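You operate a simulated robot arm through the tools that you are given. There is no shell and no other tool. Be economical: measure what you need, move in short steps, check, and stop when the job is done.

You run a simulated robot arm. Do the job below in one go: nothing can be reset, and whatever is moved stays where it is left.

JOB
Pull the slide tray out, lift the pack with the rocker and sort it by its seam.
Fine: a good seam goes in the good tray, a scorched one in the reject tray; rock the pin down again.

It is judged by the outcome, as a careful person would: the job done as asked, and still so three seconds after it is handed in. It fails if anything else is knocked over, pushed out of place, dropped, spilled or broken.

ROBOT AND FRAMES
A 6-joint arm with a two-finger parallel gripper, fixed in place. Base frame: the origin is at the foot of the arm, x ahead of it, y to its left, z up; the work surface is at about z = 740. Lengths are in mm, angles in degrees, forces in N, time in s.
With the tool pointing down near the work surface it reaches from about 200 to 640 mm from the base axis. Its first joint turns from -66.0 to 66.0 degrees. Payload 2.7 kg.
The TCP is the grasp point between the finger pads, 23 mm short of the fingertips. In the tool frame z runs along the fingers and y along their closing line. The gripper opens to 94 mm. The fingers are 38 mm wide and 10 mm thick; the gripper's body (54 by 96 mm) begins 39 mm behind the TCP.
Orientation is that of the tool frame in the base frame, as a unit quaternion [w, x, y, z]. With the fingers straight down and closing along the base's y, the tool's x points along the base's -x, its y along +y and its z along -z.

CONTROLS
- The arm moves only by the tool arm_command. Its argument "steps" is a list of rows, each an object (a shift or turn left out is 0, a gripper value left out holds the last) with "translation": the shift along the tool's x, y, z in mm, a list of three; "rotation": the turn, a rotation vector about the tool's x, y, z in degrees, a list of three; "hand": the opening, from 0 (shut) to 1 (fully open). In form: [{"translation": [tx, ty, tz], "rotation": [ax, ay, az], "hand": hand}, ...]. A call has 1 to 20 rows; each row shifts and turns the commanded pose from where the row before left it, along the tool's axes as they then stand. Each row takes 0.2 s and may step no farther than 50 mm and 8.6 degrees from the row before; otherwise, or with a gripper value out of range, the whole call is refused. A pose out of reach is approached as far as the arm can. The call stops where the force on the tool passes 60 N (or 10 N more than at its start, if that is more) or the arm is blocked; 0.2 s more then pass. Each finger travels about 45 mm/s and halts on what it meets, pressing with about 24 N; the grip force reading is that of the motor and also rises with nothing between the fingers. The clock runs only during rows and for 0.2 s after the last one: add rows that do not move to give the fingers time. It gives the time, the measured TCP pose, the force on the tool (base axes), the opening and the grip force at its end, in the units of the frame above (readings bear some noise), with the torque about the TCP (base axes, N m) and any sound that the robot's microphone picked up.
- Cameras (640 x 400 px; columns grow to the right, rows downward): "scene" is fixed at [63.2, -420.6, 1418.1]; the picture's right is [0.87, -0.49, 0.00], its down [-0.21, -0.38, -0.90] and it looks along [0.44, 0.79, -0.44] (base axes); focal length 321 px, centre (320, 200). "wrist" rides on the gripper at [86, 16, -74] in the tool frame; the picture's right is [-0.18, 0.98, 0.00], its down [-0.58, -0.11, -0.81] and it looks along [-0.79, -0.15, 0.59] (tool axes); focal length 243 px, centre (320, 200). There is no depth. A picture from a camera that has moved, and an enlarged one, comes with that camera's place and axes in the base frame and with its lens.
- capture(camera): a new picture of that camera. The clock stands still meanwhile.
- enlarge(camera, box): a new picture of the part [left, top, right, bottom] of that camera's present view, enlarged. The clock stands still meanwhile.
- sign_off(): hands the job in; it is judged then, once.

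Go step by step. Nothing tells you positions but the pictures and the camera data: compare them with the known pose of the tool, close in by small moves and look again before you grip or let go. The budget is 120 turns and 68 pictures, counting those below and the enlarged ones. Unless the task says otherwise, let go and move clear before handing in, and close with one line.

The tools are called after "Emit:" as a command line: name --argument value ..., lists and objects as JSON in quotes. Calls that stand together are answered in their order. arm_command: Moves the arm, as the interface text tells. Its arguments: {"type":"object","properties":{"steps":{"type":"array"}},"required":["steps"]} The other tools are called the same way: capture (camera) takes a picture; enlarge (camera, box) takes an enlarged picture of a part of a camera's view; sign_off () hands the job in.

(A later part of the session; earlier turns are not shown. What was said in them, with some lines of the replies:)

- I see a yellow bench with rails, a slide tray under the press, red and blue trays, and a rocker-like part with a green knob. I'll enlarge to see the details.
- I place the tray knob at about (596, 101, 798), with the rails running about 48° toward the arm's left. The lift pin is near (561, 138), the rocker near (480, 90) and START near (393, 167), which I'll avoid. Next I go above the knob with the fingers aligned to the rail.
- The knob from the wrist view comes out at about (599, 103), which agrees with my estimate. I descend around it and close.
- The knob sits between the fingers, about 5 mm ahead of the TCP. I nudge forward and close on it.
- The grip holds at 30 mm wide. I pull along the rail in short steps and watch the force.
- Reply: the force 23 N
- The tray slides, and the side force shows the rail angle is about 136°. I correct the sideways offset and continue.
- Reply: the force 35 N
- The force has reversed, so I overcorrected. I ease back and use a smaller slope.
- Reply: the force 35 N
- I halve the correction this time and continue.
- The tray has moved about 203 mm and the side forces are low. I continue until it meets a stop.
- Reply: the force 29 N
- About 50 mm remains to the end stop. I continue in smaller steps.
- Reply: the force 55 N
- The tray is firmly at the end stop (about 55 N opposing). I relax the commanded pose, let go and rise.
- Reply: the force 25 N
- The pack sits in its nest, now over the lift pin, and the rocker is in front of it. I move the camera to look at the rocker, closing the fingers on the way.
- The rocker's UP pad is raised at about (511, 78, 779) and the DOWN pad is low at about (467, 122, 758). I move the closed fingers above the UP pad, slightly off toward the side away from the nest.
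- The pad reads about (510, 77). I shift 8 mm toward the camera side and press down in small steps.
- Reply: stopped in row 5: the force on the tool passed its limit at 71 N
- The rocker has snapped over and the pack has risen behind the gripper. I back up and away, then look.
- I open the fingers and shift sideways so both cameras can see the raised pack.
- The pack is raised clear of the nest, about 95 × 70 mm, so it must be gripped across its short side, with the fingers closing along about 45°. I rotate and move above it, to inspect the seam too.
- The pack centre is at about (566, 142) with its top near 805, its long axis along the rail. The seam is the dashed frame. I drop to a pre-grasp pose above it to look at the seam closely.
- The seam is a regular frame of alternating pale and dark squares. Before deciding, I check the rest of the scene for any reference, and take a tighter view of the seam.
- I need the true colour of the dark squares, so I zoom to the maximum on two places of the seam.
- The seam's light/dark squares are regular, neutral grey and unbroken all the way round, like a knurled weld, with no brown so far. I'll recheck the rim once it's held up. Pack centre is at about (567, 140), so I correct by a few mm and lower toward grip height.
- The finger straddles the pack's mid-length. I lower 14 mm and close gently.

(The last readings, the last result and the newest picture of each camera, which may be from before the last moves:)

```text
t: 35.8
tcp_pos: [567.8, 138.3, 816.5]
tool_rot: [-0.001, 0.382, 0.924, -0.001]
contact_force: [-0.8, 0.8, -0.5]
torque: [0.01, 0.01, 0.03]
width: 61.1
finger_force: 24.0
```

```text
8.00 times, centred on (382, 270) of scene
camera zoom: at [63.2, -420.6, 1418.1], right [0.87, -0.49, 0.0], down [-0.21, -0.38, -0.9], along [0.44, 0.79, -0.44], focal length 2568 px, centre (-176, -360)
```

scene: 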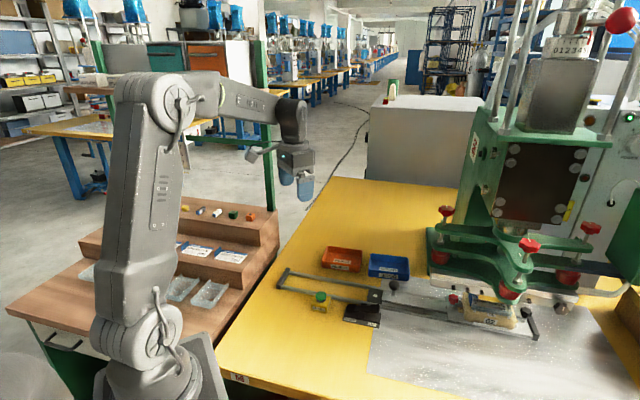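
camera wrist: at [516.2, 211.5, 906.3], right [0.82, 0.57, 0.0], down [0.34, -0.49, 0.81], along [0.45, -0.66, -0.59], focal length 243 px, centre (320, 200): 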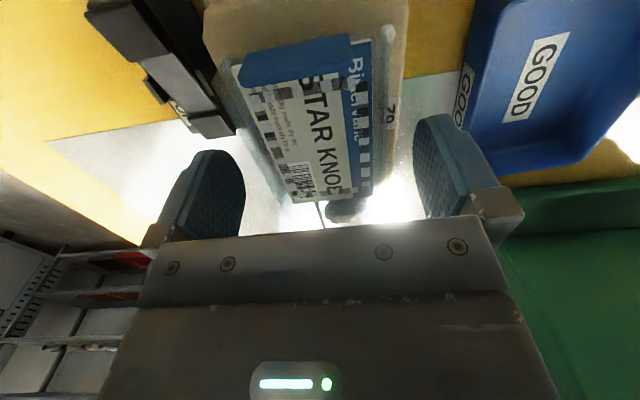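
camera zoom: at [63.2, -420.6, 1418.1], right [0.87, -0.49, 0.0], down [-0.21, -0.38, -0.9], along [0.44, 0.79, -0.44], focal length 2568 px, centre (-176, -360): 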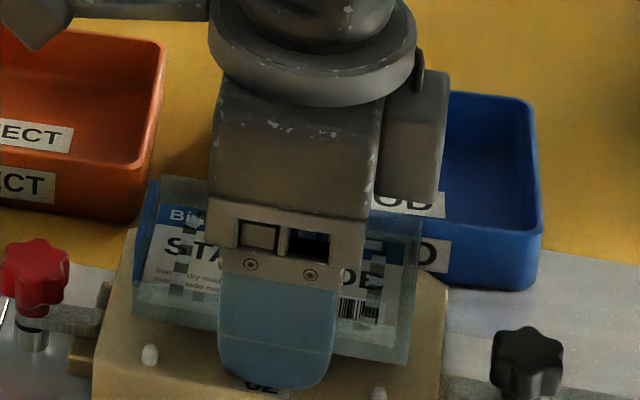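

Gripped at 61 mm. I lift slowly and check.

Emit:
arm_command --steps '[{"hand": 0.4}, {"translation": [0, 0, -5]}, {"translation": [0, 0, -10]}, {"translation": [0, 0, -15]}, {"translation": [0, 0, -20]}, {"translation": [0, 0, -20]}, {"translation": [0, 0, -20]}, {}]'

Emit:
enlarge --camera "scene" --box '[342, 210, 438, 270]'

Emit:
enlarge --camera "wrist" --box '[200, 20, 440, 170]'

```text
t: 37.6
tcp_pos: [566.9, 137.0, 907.8]
tool_rot: [-0.001, 0.382, 0.924, -0.002]
contact_force: [-0.5, -0.2, -0.8]
torque: [0.01, 0.0, -0.01]
width: 38.0
finger_force: 0.0
```

```text
6.67 times, centred on (390, 240) of scene
camera zoom: at [63.2, -420.6, 1418.1], right [0.87, -0.49, 0.0], down [-0.21, -0.38, -0.9], along [0.44, 0.79, -0.44], focal length 2140 px, centre (-147, -67)
```

zoom: 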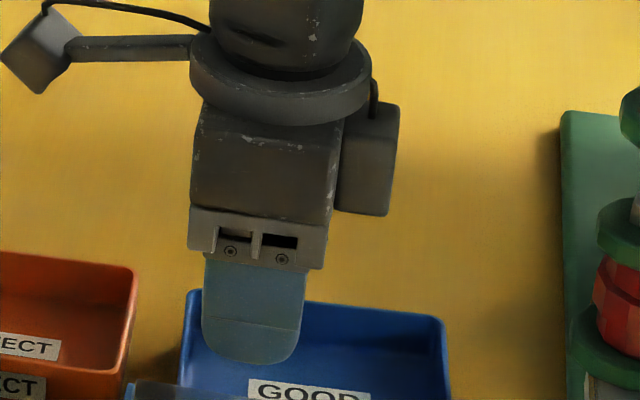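

```text
2.67 times, centred on (320, 95) of wrist
camera zoom: at [516.7, 210.4, 982.1], right [0.82, 0.57, 0.0], down [0.34, -0.49, 0.81], along [0.45, -0.66, -0.59], focal length 647 px, centre (320, 480)
```

zoom: 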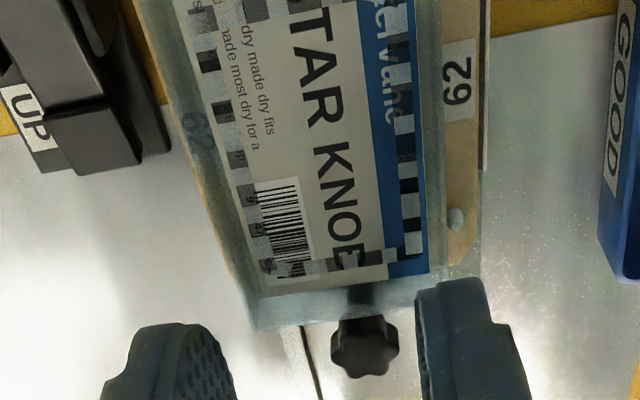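

The fingers slipped off: the pack is still on the pin, and I now see I gripped too high. Triangulation puts the card at about 806–810 and the nest surface near 780. I reopen and go 8 mm lower, watching force.

Emit:
arm_command --steps '[{"hand": 1}, {}, {}, {}, {"translation": [0, 0, 30]}, {"translation": [0, 0, 30]}, {"translation": [0, 0, 25]}, {"translation": [0, 0, 8]}, {"translation": [0, 0, 5]}, {}, {}]'

Emit:
enlarge --camera "scene" --box '[342, 245, 422, 295]'

```text
t: 40.0
tcp_pos: [567.1, 136.8, 809.7]
tool_rot: [-0.002, 0.383, 0.924, -0.001]
contact_force: [0.4, -0.2, 0.2]
torque: [0.02, 0.02, 0.03]
width: 94.2
finger_force: 0.2
```

```text
8.00 times, centred on (382, 270) of scene
camera zoom: at [63.2, -420.6, 1418.1], right [0.87, -0.49, 0.0], down [-0.21, -0.38, -0.9], along [0.44, 0.79, -0.44], focal length 2568 px, centre (-176, -360)
```

zoom: 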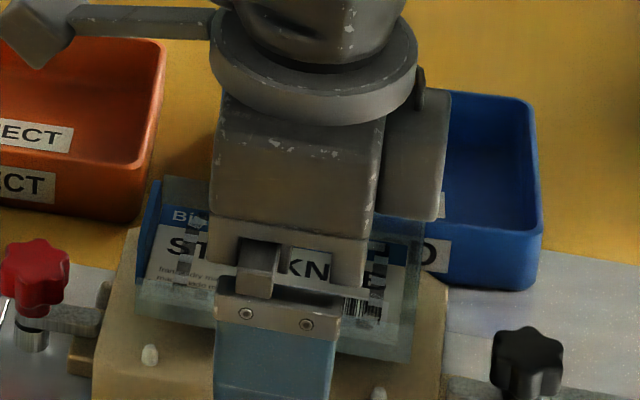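

No contact so far. I close and read the width.

Emit:
arm_command --steps '[{"hand": 0.5}, {}, {}, {}, {}]'

Emit:
capture --camera "wrist"

```text
t: 41.2
tcp_pos: [568.1, 138.7, 809.5]
tool_rot: [-0.001, 0.381, 0.924, 0.001]
contact_force: [7.4, 7.2, 0.4]
torque: [0.24, -0.42, -0.32]
width: 85.5
finger_force: 23.9
```

```text
19 pictures are left
camera wrist: at [517.1, 209.8, 884.9], right [0.82, 0.57, 0.0], down [0.34, -0.49, 0.81], along [0.46, -0.66, -0.59], focal length 243 px, centre (320, 200)
```

wrist: 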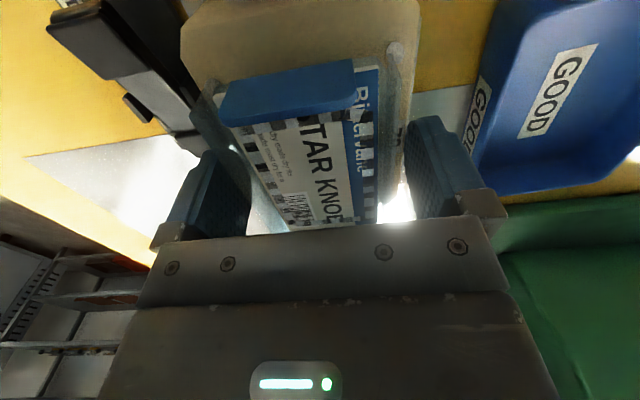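

The fingers met the nest (85 mm), so its top is between 787 and 793. I open at once, rise clear and study the pack's side shape.

Emit:
arm_command --steps '[{"hand": 1}, {}, {}, {"translation": [0, 0, -30]}, {"translation": [0, 0, -40]}, {"translation": [20, 0, -40]}, {"translation": [45, 0, 0]}, {"translation": [45, 0, 0]}, {}]'

Emit:
enlarge --camera "scene" --box '[350, 257, 414, 297]'

Emit:
enlarge --camera "scene" --box '[72, 250, 152, 300]'

```text
t: 43.2
tcp_pos: [487.2, 215.9, 921.0]
tool_rot: [-0.001, 0.382, 0.924, -0.001]
contact_force: [0.9, 0.1, 0.2]
torque: [0.0, 0.0, 0.01]
width: 93.8
finger_force: 0.0
```

```text
10.00 times, centred on (382, 277) of scene
camera zoom: at [63.2, -420.6, 1418.1], right [0.87, -0.49, 0.0], down [-0.21, -0.38, -0.9], along [0.44, 0.79, -0.44], focal length 3210 px, centre (-300, -570)
```

zoom: 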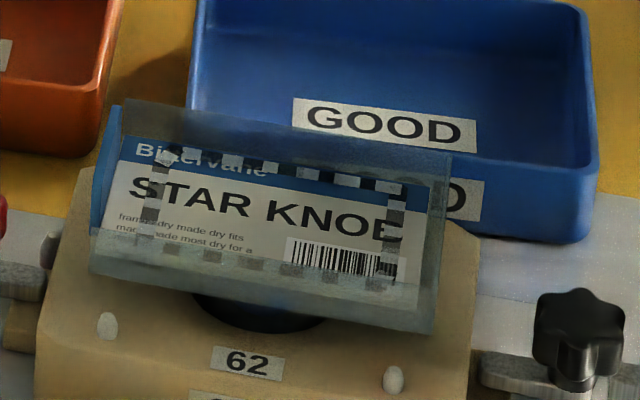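

```text
8.00 times, centred on (112, 275) of scene
camera zoom: at [63.2, -420.6, 1418.1], right [0.87, -0.49, 0.0], down [-0.21, -0.38, -0.9], along [0.44, 0.79, -0.44], focal length 2568 px, centre (1984, -400)
```

zoom: 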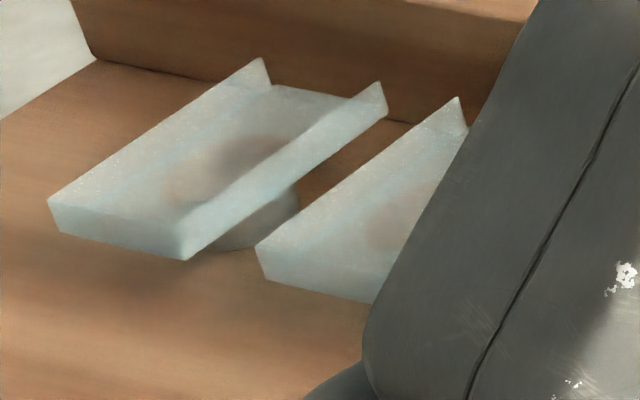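

The tray has upright flared side walls with a rim near z 815, width 61, so the height was right. The grip reading was only 24 against 45 on the knob, so I should close with full command and wait before lifting. I return and do that.

Emit:
arm_command --steps '[{"translation": [-37, 0.5, 0]}, {"translation": [-37, 0.5, 0]}, {"translation": [-37, 0.5, 0]}, {"translation": [0, 0, 40]}, {"translation": [0, 0, 40]}, {"translation": [0, 0, 18]}, {"translation": [0, 0, 7]}, {}, {"hand": 0}, {}, {}, {}, {}, {}]'

```text
t: 46.2
tcp_pos: [567.4, 139.5, 813.4]
tool_rot: [-0.001, 0.382, 0.924, -0.002]
contact_force: [1.4, 0.4, 0.3]
torque: [-0.02, 0.01, -0.03]
width: 61.0
finger_force: 24.1
```

Same 61 mm, fully commanded. I lift a few mm slowly and check the width.

Emit:
arm_command --steps '[{"translation": [0, 0, -2]}, {"translation": [0, 0, -2]}, {"translation": [0, 0, -2]}, {}, {}]'

```text
t: 47.4
tcp_pos: [567.0, 137.8, 820.8]
tool_rot: [-0.001, 0.382, 0.924, -0.002]
contact_force: [0.6, -0.4, -0.4]
torque: [-0.02, 0.01, 0.03]
width: 61.2
finger_force: 24.3
```

Emit:
arm_command --steps '[{"translation": [0, 0, -4]}, {"translation": [0, 0, -4]}, {"translation": [0, 0, -4]}, {"translation": [0, 0, -4]}, {}, {}]'

Emit:
enlarge --camera "scene" --box '[342, 240, 422, 290]'

```text
t: 48.8
tcp_pos: [569.7, 139.2, 835.3]
tool_rot: [-0.002, 0.382, 0.924, -0.001]
contact_force: [-0.3, -0.9, 0.0]
torque: [-0.02, 0.01, 0.02]
width: 61.1
finger_force: 23.9
```

```text
8.00 times, centred on (382, 265) of scene
camera zoom: at [63.2, -420.6, 1418.1], right [0.87, -0.49, 0.0], down [-0.21, -0.38, -0.9], along [0.44, 0.79, -0.44], focal length 2568 px, centre (-176, -320)
```

zoom: 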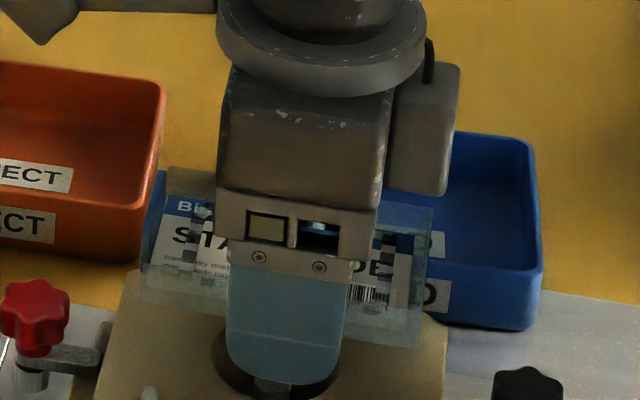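

The pack is lifted this time and the pin is visible below it. I raise further and test how far out the arm reaches toward the GOOD tray, which I place at about (676, 217).

Emit:
arm_command --steps '[{"translation": [0, 0, -10]}, {"translation": [0, 0, -15]}, {"translation": [0, 0, -15]}, {"translation": [-3, 15, 0]}, {"translation": [-3, 15, 0]}, {"translation": [-3, 15, 0]}, {"translation": [-3, 15, 0]}, {"translation": [-3, 15, 0]}, {}, {}]'

Emit:
capture --camera "scene"

```text
t: 51.0
tcp_pos: [618.2, 176.0, 875.4]
tool_rot: [-0.001, 0.382, 0.924, -0.001]
contact_force: [-0.5, -0.7, -0.7]
torque: [0.0, -0.02, 0.0]
width: 61.1
finger_force: 23.5
out of reach, approached as far as the arm can: row 8
```

```text
15 pictures are left
```

scene: 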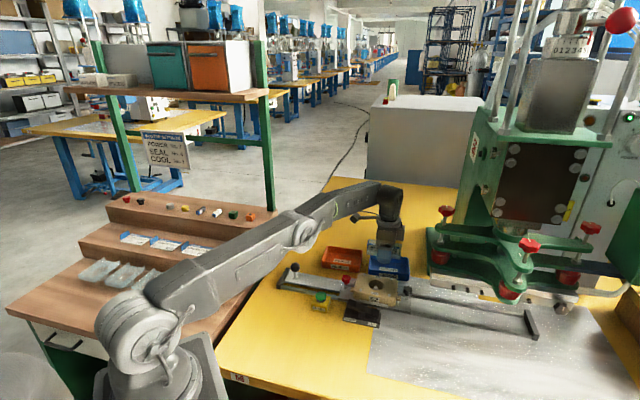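

The vertical tool reaches only r≈643 while the tray centre is at r≈710, so I'll have to tilt outward to release. To keep the fingers out of the tray walls and the drop small, I'll set the pack back on the pin and regrip nearer the fingertips. First I return slowly above the pin and read the posted sheet.

Emit:
arm_command --steps '[{"translation": [3, -15, 0]}, {"translation": [3, -15, 0]}, {"translation": [3, -15, 0]}, {"translation": [3, -15, 0]}, {"translation": [3, -15, 0]}, {}, {}]'

Emit:
enlarge --camera "scene" --box '[126, 125, 206, 175]'

```text
t: 52.6
tcp_pos: [553.4, 133.7, 875.7]
tool_rot: [-0.001, 0.382, 0.924, -0.002]
contact_force: [-0.7, -0.4, 0.3]
torque: [0.02, 0.01, -0.04]
width: 61.2
finger_force: 24.7
```

```text
8.00 times, centred on (166, 150) of scene
camera zoom: at [63.2, -420.6, 1418.1], right [0.87, -0.49, 0.0], down [-0.21, -0.38, -0.9], along [0.44, 0.79, -0.44], focal length 2568 px, centre (1552, 600)
```

zoom: 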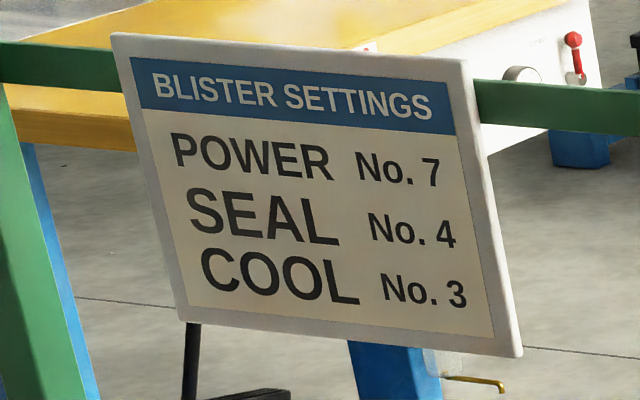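

The sheet only lists machine settings. I move back over the pin and lower the pack onto it.

Emit:
arm_command --steps '[{"translation": [-6.6, 13.3, 0]}, {"translation": [0, 0, 10]}, {"translation": [0, 0, 10]}, {"translation": [0, 0, 10]}, {"translation": [0, 0, 10]}, {"translation": [0, 0, 10]}, {"translation": [0, 0, 6]}, {}, {}]'

Emit:
enlarge --camera "scene" --box '[342, 245, 422, 295]'

```text
t: 54.6
tcp_pos: [567.9, 138.4, 820.7]
tool_rot: [-0.002, 0.382, 0.924, -0.001]
contact_force: [-0.5, 0.1, 0.0]
torque: [-0.02, 0.0, 0.02]
width: 61.3
finger_force: 24.2
```

```text
8.00 times, centred on (382, 270) of scene
camera zoom: at [63.2, -420.6, 1418.1], right [0.87, -0.49, 0.0], down [-0.21, -0.38, -0.9], along [0.44, 0.79, -0.44], focal length 2568 px, centre (-176, -360)
```

zoom: 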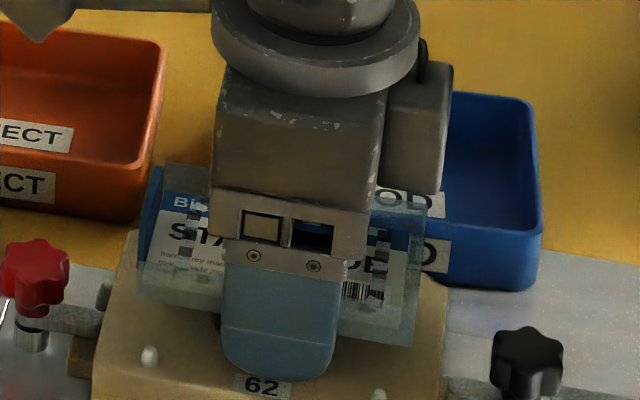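

It needs about 7 mm more. I lower gently watching the vertical force.

Emit:
arm_command --steps '[{"translation": [0, 0, 3]}, {"translation": [0, 0, 2]}, {"translation": [0, 0, 1.5]}, {}, {}]'

```text
t: 55.8
tcp_pos: [568.6, 137.5, 813.8]
tool_rot: [-0.001, 0.382, 0.924, -0.001]
contact_force: [-0.2, 0.7, 0.3]
torque: [0.01, -0.03, 0.0]
width: 61.1
finger_force: 23.9
```

Emit:
arm_command --steps '[{"translation": [0, 0, 1]}, {}]'

```text
t: 56.4
tcp_pos: [568.9, 139.6, 813.9]
tool_rot: [-0.001, 0.381, 0.925, 0.0]
contact_force: [-3.7, -1.0, 9.3]
torque: [0.12, -0.16, 0.02]
width: 61.1
finger_force: 24.2
```

The pack is back on the pin (9 N up). I open slightly, rise 13 mm, and regrip nearer the fingertips.

Emit:
arm_command --steps '[{"hand": 0.8}, {}, {}, {"translation": [0, 0, -5]}, {"translation": [0, 0, -8]}, {}, {"hand": 0}, {}, {}, {}, {}]'

```text
t: 58.8
tcp_pos: [568.5, 138.2, 825.8]
tool_rot: [-0.003, 0.382, 0.924, -0.001]
contact_force: [-0.2, 1.3, -0.4]
torque: [-0.01, -0.01, -0.04]
width: 60.9
finger_force: 23.5
```

Still 61 mm wide, so the rim is in the pads. I lift slowly and check.

Emit:
arm_command --steps '[{"translation": [0, 0, -2]}, {"translation": [0, 0, -2]}, {"translation": [0, 0, -3]}, {"translation": [0, 0, -4]}, {"translation": [0, 0, -4]}, {"translation": [0, 0, -4]}, {}, {}]'

Emit:
enlarge --camera "scene" --box '[342, 240, 422, 290]'

```text
t: 60.6
tcp_pos: [567.9, 138.7, 845.8]
tool_rot: [-0.001, 0.381, 0.924, -0.001]
contact_force: [0.4, -0.4, -0.2]
torque: [0.0, -0.01, 0.02]
width: 60.9
finger_force: 24.0
```

```text
8.00 times, centred on (382, 265) of scene
camera zoom: at [63.2, -420.6, 1418.1], right [0.87, -0.49, 0.0], down [-0.21, -0.38, -0.9], along [0.44, 0.79, -0.44], focal length 2568 px, centre (-176, -320)
```

zoom: 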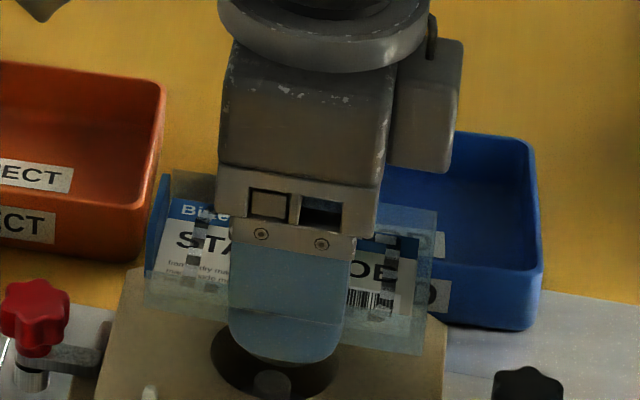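

Held well, with the rim close to the tips. I lift slowly to about 880 and tilt the tool outward about the pack's long axis by 24°.

Emit:
arm_command --steps '[{"translation": [0, 0, -8]}, {"translation": [0, 0, -10]}, {"translation": [0, 0, -10]}, {"translation": [0, 0, -8]}, {"rotation": [-4, 0, 0]}, {"rotation": [-4, 0, 0]}, {"rotation": [-4, 0, 0]}, {"rotation": [-4, 0, 0]}, {"rotation": [-4, 0, 0]}, {"rotation": [-4, 0, 0]}, {}, {}]'

```text
t: 63.2
tcp_pos: [568.5, 137.4, 880.4]
tool_rot: [0.078, 0.375, 0.904, 0.191]
contact_force: [0.2, 0.1, -0.3]
torque: [0.01, 0.02, -0.02]
width: 61.0
finger_force: 24.1
```

The tilt is outward as intended. I move out slowly over the GOOD tray at this height.

Emit:
arm_command --steps '[{"translation": [-2.15, 11.3, 5]}, {"translation": [-2.15, 11.3, 5]}, {"translation": [-2.15, 11.3, 5]}, {"translation": [-2.15, 11.3, 5]}, {"translation": [-2.15, 11.3, 5]}, {"translation": [-2.15, 11.3, 5]}, {"translation": [-2.15, 11.3, 5]}, {"translation": [-2.15, 11.3, 5]}, {"translation": [-2.15, 11.3, 5]}, {"translation": [-2.15, 11.3, 5]}, {}, {}]'

Emit:
capture --camera "wrist"

Emit:
enlarge --camera "scene" --box '[330, 200, 458, 280]'

```text
t: 65.8
tcp_pos: [668.2, 210.9, 880.1]
tool_rot: [0.078, 0.374, 0.904, 0.191]
contact_force: [0.4, 0.0, 0.3]
torque: [0.0, 0.0, -0.06]
width: 60.9
finger_force: 23.6
```

```text
11 pictures are left
camera wrist: at [595.8, 261.6, 954.9], right [0.77, 0.51, 0.4], down [0.11, -0.71, 0.69], along [0.63, -0.49, -0.6], focal length 243 px, centre (320, 200)
```

wrist: 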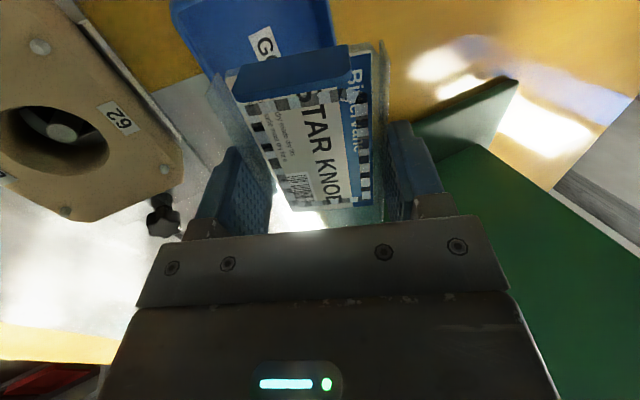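

```text
5.00 times, centred on (394, 240) of scene
camera zoom: at [63.2, -420.6, 1418.1], right [0.87, -0.49, 0.0], down [-0.21, -0.38, -0.9], along [0.44, 0.79, -0.44], focal length 1605 px, centre (-50, 0)
```

zoom: 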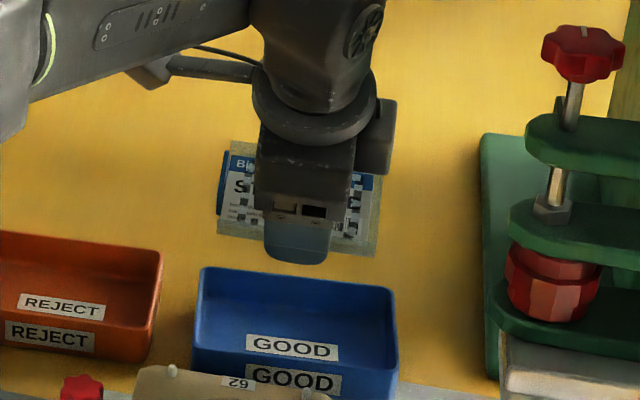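

I am over the tray; its edges suggest it is yawed about 5° from the pack. I turn the pack 5°, nudge 3 mm along, and descend most of the way.

Emit:
arm_command --steps '[{"translation": [-3, 0.9, 0.4]}, {"rotation": [0, 1.0, -2.3]}, {"rotation": [0, 1.0, -2.3]}, {"translation": [0, -4.1, 9.1]}, {"translation": [0, -4.1, 9.1]}, {"translation": [0, -4.1, 9.1]}, {"translation": [0, -4.1, 9.1]}, {"translation": [0, -4.1, 9.1]}, {"translation": [0, -4.1, 9.1]}, {}, {}]'

Emit:
enlarge --camera "scene" --box '[346, 230, 442, 290]'

Emit:
capture --camera "wrist"

```text
t: 68.2
tcp_pos: [665.4, 204.5, 819.9]
tool_rot: [0.07, 0.334, 0.92, 0.195]
contact_force: [0.3, -0.3, -0.6]
torque: [0.0, -0.02, 0.02]
width: 60.9
finger_force: 23.8
out of reach, approached as far as the arm can: row 3, 9
```

```text
6.67 times, centred on (394, 260) of scene
camera zoom: at [63.2, -420.6, 1418.1], right [0.87, -0.49, 0.0], down [-0.21, -0.38, -0.9], along [0.44, 0.79, -0.44], focal length 2140 px, centre (-173, -200)
```

zoom: 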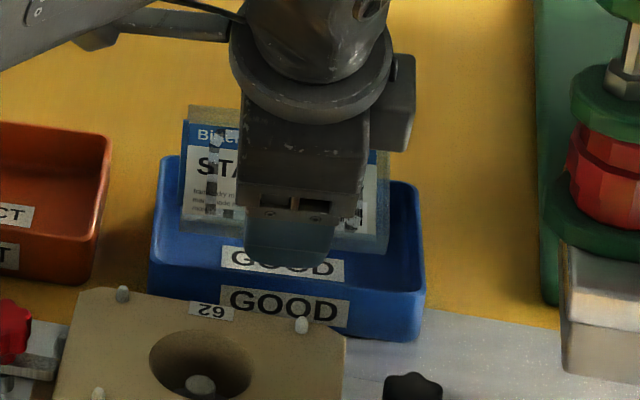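

```text
8 pictures are left
camera wrist: at [588.2, 248.6, 894.9], right [0.72, 0.57, 0.4], down [0.17, -0.7, 0.69], along [0.67, -0.43, -0.6], focal length 243 px, centre (320, 200)
```

wrist: 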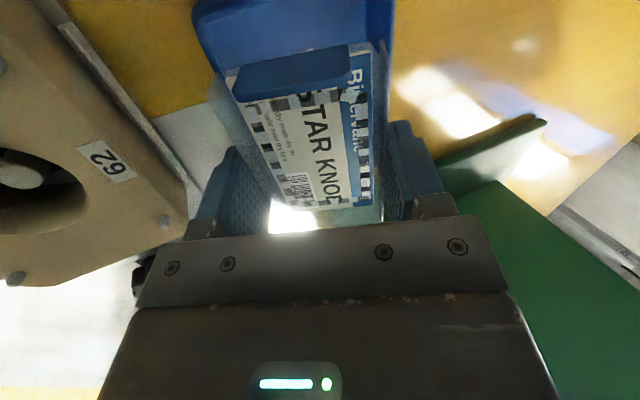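

The arm hits its reach limit at this tilt, with the pack still about 9 mm short of the tray centre. I tilt 7° more to gain reach, then check.

Emit:
arm_command --steps '[{"rotation": [-3.5, 0, 0]}, {"rotation": [-3.5, 0, 0]}, {}, {}]'

```text
t: 69.2
tcp_pos: [677.3, 207.5, 818.5]
tool_rot: [0.089, 0.329, 0.906, 0.251]
contact_force: [0.0, 0.4, -0.1]
torque: [0.0, -0.03, 0.0]
width: 61.2
finger_force: 24.4
out of reach, approached as far as the arm can: row 1, 2
```

Emit:
arm_command --steps '[{}, {}]'

```text
t: 69.8
tcp_pos: [677.4, 209.7, 817.4]
tool_rot: [0.09, 0.328, 0.906, 0.251]
contact_force: [0.5, 0.0, -1.0]
torque: [0.01, -0.01, 0.0]
width: 61.2
finger_force: 24.6
```

The pack centre is now about 4 mm past the tray centre. I ease back and descend 12 mm.

Emit:
arm_command --steps '[{"translation": [1.5, -3.2, 2.9]}, {"translation": [1.5, -3.2, 2.9]}, {"translation": [0, -3.2, 2.9]}, {}, {}]'

Emit:
enlarge --camera "scene" --box '[346, 230, 442, 290]'

```text
t: 71.0
tcp_pos: [676.5, 207.7, 806.8]
tool_rot: [0.089, 0.328, 0.907, 0.25]
contact_force: [0.3, 0.0, 0.2]
torque: [-0.01, 0.01, -0.03]
width: 61.2
finger_force: 24.1
out of reach, approached as far as the arm can: row 3
```

```text
6.67 times, centred on (394, 260) of scene
camera zoom: at [63.2, -420.6, 1418.1], right [0.87, -0.49, 0.0], down [-0.21, -0.38, -0.9], along [0.44, 0.79, -0.44], focal length 2140 px, centre (-173, -200)
```

zoom: 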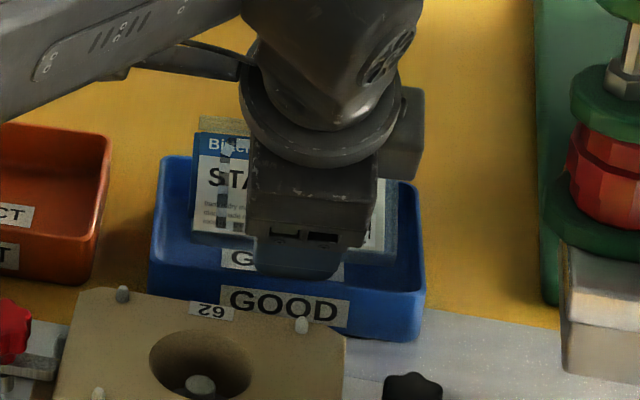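

The pack is centred inside the tray outline. The near fingertip is close to the front rim, so I raise 4 mm for clearance and then release with a small opening.

Emit:
arm_command --steps '[{"translation": [0, 2.3, -3.0]}, {}, {"hand": 0.72}, {}, {}, {}, {}]'

Emit:
enlarge --camera "scene" --box '[346, 230, 442, 290]'

```text
t: 72.6
tcp_pos: [677.2, 207.9, 810.9]
tool_rot: [0.09, 0.328, 0.907, 0.25]
contact_force: [-0.6, -0.1, 0.1]
torque: [0.0, -0.04, 0.02]
width: 67.9
finger_force: 0.1
```

```text
6.67 times, centred on (394, 260) of scene
camera zoom: at [63.2, -420.6, 1418.1], right [0.87, -0.49, 0.0], down [-0.21, -0.38, -0.9], along [0.44, 0.79, -0.44], focal length 2140 px, centre (-173, -200)
```

zoom: 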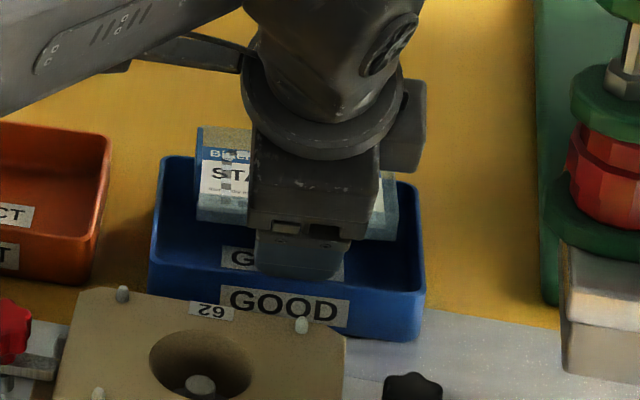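

The pack has levelled but still seems to touch a finger. I open a little more and withdraw slowly along the tool axis.

Emit:
arm_command --steps '[{"hand": 0.85}, {}, {}, {"translation": [0, 0, -5]}, {"translation": [0, 0, -5]}, {"translation": [0, 0, -8]}, {"translation": [0, 0, -12]}, {"translation": [0, 0, -20]}, {"translation": [0, 0, -30]}, {"translation": [0, 0, -40]}, {"translation": [0, -30, -20]}, {"translation": [0, -30, -20]}, {}]'

Emit:
enlarge --camera "scene" --box '[346, 230, 442, 290]'

```text
t: 75.6
tcp_pos: [692.1, 146.5, 902.4]
tool_rot: [0.088, 0.306, 0.913, 0.254]
contact_force: [0.0, -0.2, -0.5]
torque: [-0.02, 0.02, 0.01]
width: 79.9
finger_force: 0.0
out of reach, approached as far as the arm can: row 4, 6, 7, 8, 9, 10, 11, 12
stopped in row 13: the arm was blocked; the commanded pose is now the measured one
```

```text
6.67 times, centred on (394, 260) of scene
camera zoom: at [62.8, -420.3, 1418.2], right [0.87, -0.49, 0.0], down [-0.21, -0.38, -0.9], along [0.44, 0.79, -0.44], focal length 2140 px, centre (-173, -200)
```

zoom: 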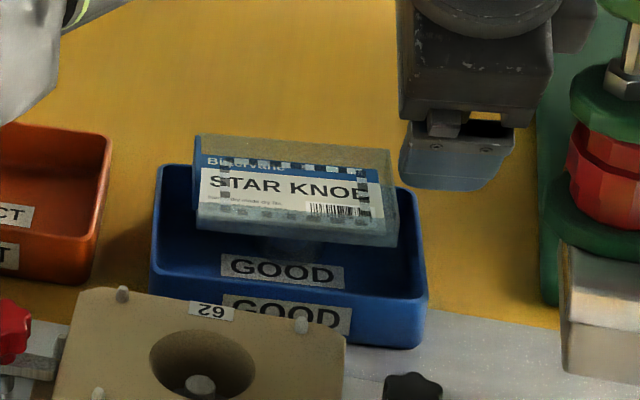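

The pack is in the GOOD tray, standing on its dome. The arm wandered near its reach limit, so I bring it straight back toward the base first.

Emit:
arm_command --steps '[{"translation": [10.5, -7, -4.2]}, {"translation": [10.5, -7, -4.2]}, {"translation": [21.1, -13.9, -8.4]}, {"translation": [21.1, -13.9, -8.4]}, {}]'

```text
t: 76.8
tcp_pos: [612.7, 143.2, 900.9]
tool_rot: [0.088, 0.308, 0.913, 0.253]
contact_force: [-0.7, -0.2, -0.5]
torque: [0.02, 0.0, -0.02]
width: 79.9
finger_force: 0.0
```

I untilt, turn the tool back so the wrist camera faces outward toward the tray, and look.

Emit:
arm_command --steps '[{"translation": [21.1, -13.9, -8.4]}, {"rotation": [7.75, 0, 0]}, {"rotation": [7.75, 0, 0]}, {"rotation": [7.75, 0, 0]}, {"rotation": [7.75, 0, 0]}, {"rotation": [0, 0, -8]}, {"rotation": [0, 0, -8]}, {"rotation": [0, 0, -8]}, {"rotation": [0, 0, -8]}, {"rotation": [0, 0, -8]}, {"rotation": [0, 0, -8]}, {"rotation": [0, 0, -8]}, {"rotation": [0, 0, -8]}, {"rotation": [0, 0, -8]}, {"rotation": [0, 0, -8]}, {"translation": [0, 0, -30]}, {}]'

Emit:
capture --camera "wrist"

```text
t: 80.4
tcp_pos: [588.1, 145.7, 930.9]
tool_rot: [0.001, -0.363, 0.932, -0.001]
contact_force: [0.3, -1.0, -1.2]
torque: [0.0, -0.04, -0.01]
width: 79.8
finger_force: 0.2
```

```text
4 pictures are left
camera wrist: at [511.9, 97.5, 1004.6], right [-0.53, 0.85, 0.0], down [0.5, 0.31, 0.81], along [0.69, 0.43, -0.59], focal length 243 px, centre (320, 200)
```

wrist: 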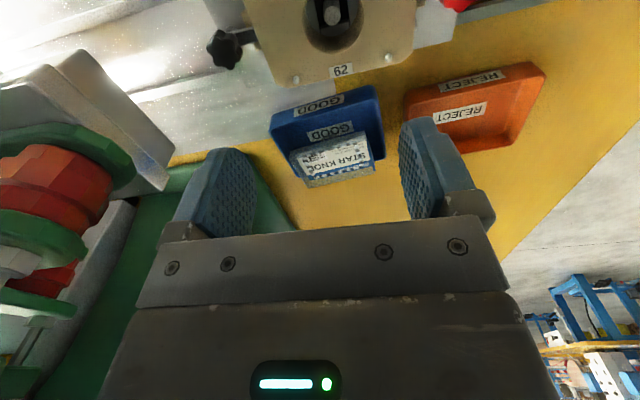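

Emit:
enlarge --camera "wrist" --box '[256, 80, 400, 190]'

```text
3.64 times, centred on (328, 135) of wrist
camera zoom: at [511.9, 97.5, 1004.6], right [-0.53, 0.85, 0.0], down [0.5, 0.31, 0.81], along [0.69, 0.43, -0.59], focal length 882 px, centre (291, 436)
```

zoom: 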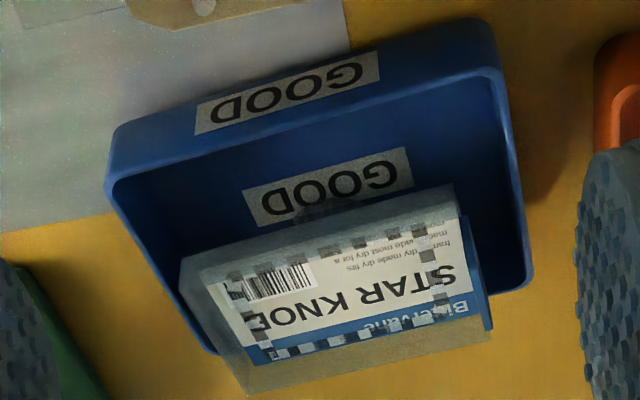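

The pack stands level on its dome on the tray floor, a little toward the back but steady inside the GOOD tray. Next I rock the pin down: I close the fingers and go above the DOWN pad, at about (467, 122).

Emit:
arm_command --steps '[{"translation": [37.1, 22.6, 0], "hand": 0}, {"translation": [37.1, 22.6, 0]}, {"translation": [37.1, 22.6, 0]}, {}, {}, {"translation": [0, 0, 40]}, {"translation": [0, 0, 40]}, {"translation": [0, 0, 32]}, {}, {}]'

Emit:
enlarge --camera "scene" --box '[310, 240, 438, 320]'

```text
t: 82.6
tcp_pos: [460.0, 116.5, 818.7]
tool_rot: [0.002, -0.363, 0.932, -0.001]
contact_force: [-0.5, -0.4, -0.4]
torque: [-0.03, 0.01, 0.04]
width: 0.0
finger_force: 23.8
```

```text
5.00 times, centred on (374, 280) of scene
camera zoom: at [63.2, -420.6, 1418.1], right [0.87, -0.49, 0.0], down [-0.21, -0.38, -0.9], along [0.44, 0.79, -0.44], focal length 1605 px, centre (50, -200)
```

zoom: 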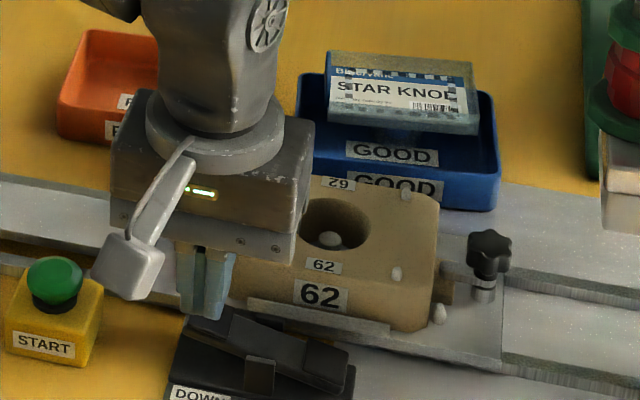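

The tip is slightly left and front of the DOWN pad. I shift 5 mm back and 4 mm toward the pivot, then press.

Emit:
arm_command --steps '[{"translation": [-5, -4, 0]}, {"translation": [0, 0, 8]}, {"translation": [0, 0, 6]}, {"translation": [0, 0, 4]}, {"translation": [0, 0, 4]}, {"translation": [0, 0, 4]}, {"translation": [0, 0, 4]}, {"translation": [0, 0, 4]}, {}]'

```text
t: 84.5
tcp_pos: [466.5, 117.7, 790.9]
tool_rot: [0.001, -0.364, 0.931, -0.001]
contact_force: [-10.4, -2.2, 14.2]
torque: [0.04, -0.05, 0.03]
width: 0.2
finger_force: 24.3
stopped in row 9: the force on the tool passed its limit at 63 N (the readings are from after the stop); the commanded pose is now the measured one
```

The force pattern matches the earlier throw. I retract up and away and check with a picture.

Emit:
arm_command --steps '[{"translation": [0, 0, -4]}, {"translation": [3, 0, -20]}, {"translation": [10, 10, -35]}, {"translation": [10, 30, -40]}, {"translation": [10, 40, -25]}, {"translation": [10, 40, 0]}, {}]'

Emit:
enlarge --camera "scene" --box '[310, 240, 438, 320]'

```text
refused: row 4 steps farther than a row can; nothing moved
```

```text
5.00 times, centred on (374, 280) of scene
camera zoom: at [62.7, -420.7, 1418.0], right [0.87, -0.49, 0.0], down [-0.21, -0.38, -0.9], along [0.44, 0.79, -0.43], focal length 1605 px, centre (50, -200)
```

zoom: 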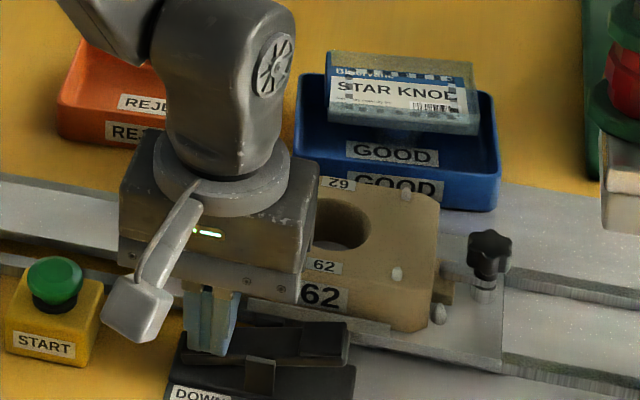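

The pin has dropped out of sight in the nest and the rocker's UP end is raised again. I back the arm clear.

Emit:
arm_command --steps '[{"translation": [0, 0, -4]}, {"translation": [3, 0, -20]}, {"translation": [8, 0, -35]}, {"translation": [10, 0, -40]}, {"translation": [10, 15, -40]}, {"translation": [10, 30, -30]}, {"translation": [10, 40, 0]}, {}]'

Emit:
enlarge --camera "scene" --box '[262, 215, 454, 335]'

```text
t: 86.3
tcp_pos: [371.5, 143.4, 960.1]
tool_rot: [0.002, -0.362, 0.932, -0.002]
contact_force: [-0.7, -0.1, 0.0]
torque: [0.0, 0.0, 0.03]
width: 0.0
finger_force: 23.9
```

```text
3.33 times, centred on (358, 275) of scene
camera zoom: at [63.2, -420.6, 1418.1], right [0.87, -0.49, 0.0], down [-0.21, -0.38, -0.9], along [0.44, 0.79, -0.44], focal length 1070 px, centre (193, -50)
```

zoom: 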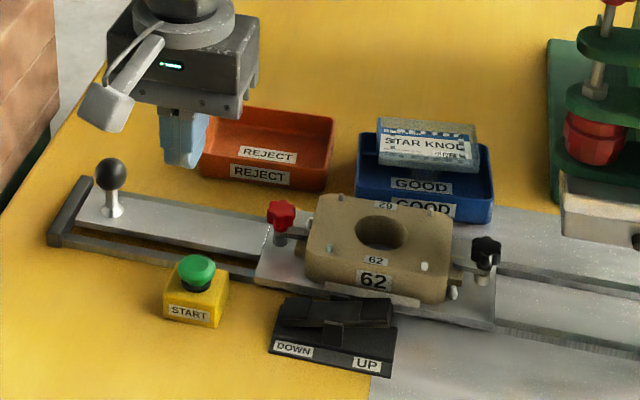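

The slide tray is out, the pack stands steady in the GOOD tray, the rocker is back to DOWN with the pin lowered, and the arm is clear. I am handing in.

Emit:
sign_off

```text
The job is handed in.
```

I handed the job in with the slide tray out to its stop, the pack in the GOOD tray, the pin rocked down and the arm clear. The good call is my judgement: the seam looked even and unbroken, with no brown scorching. The pack sits a little toward the back of the tray, and its rear edge may overhang the back wall slightly.
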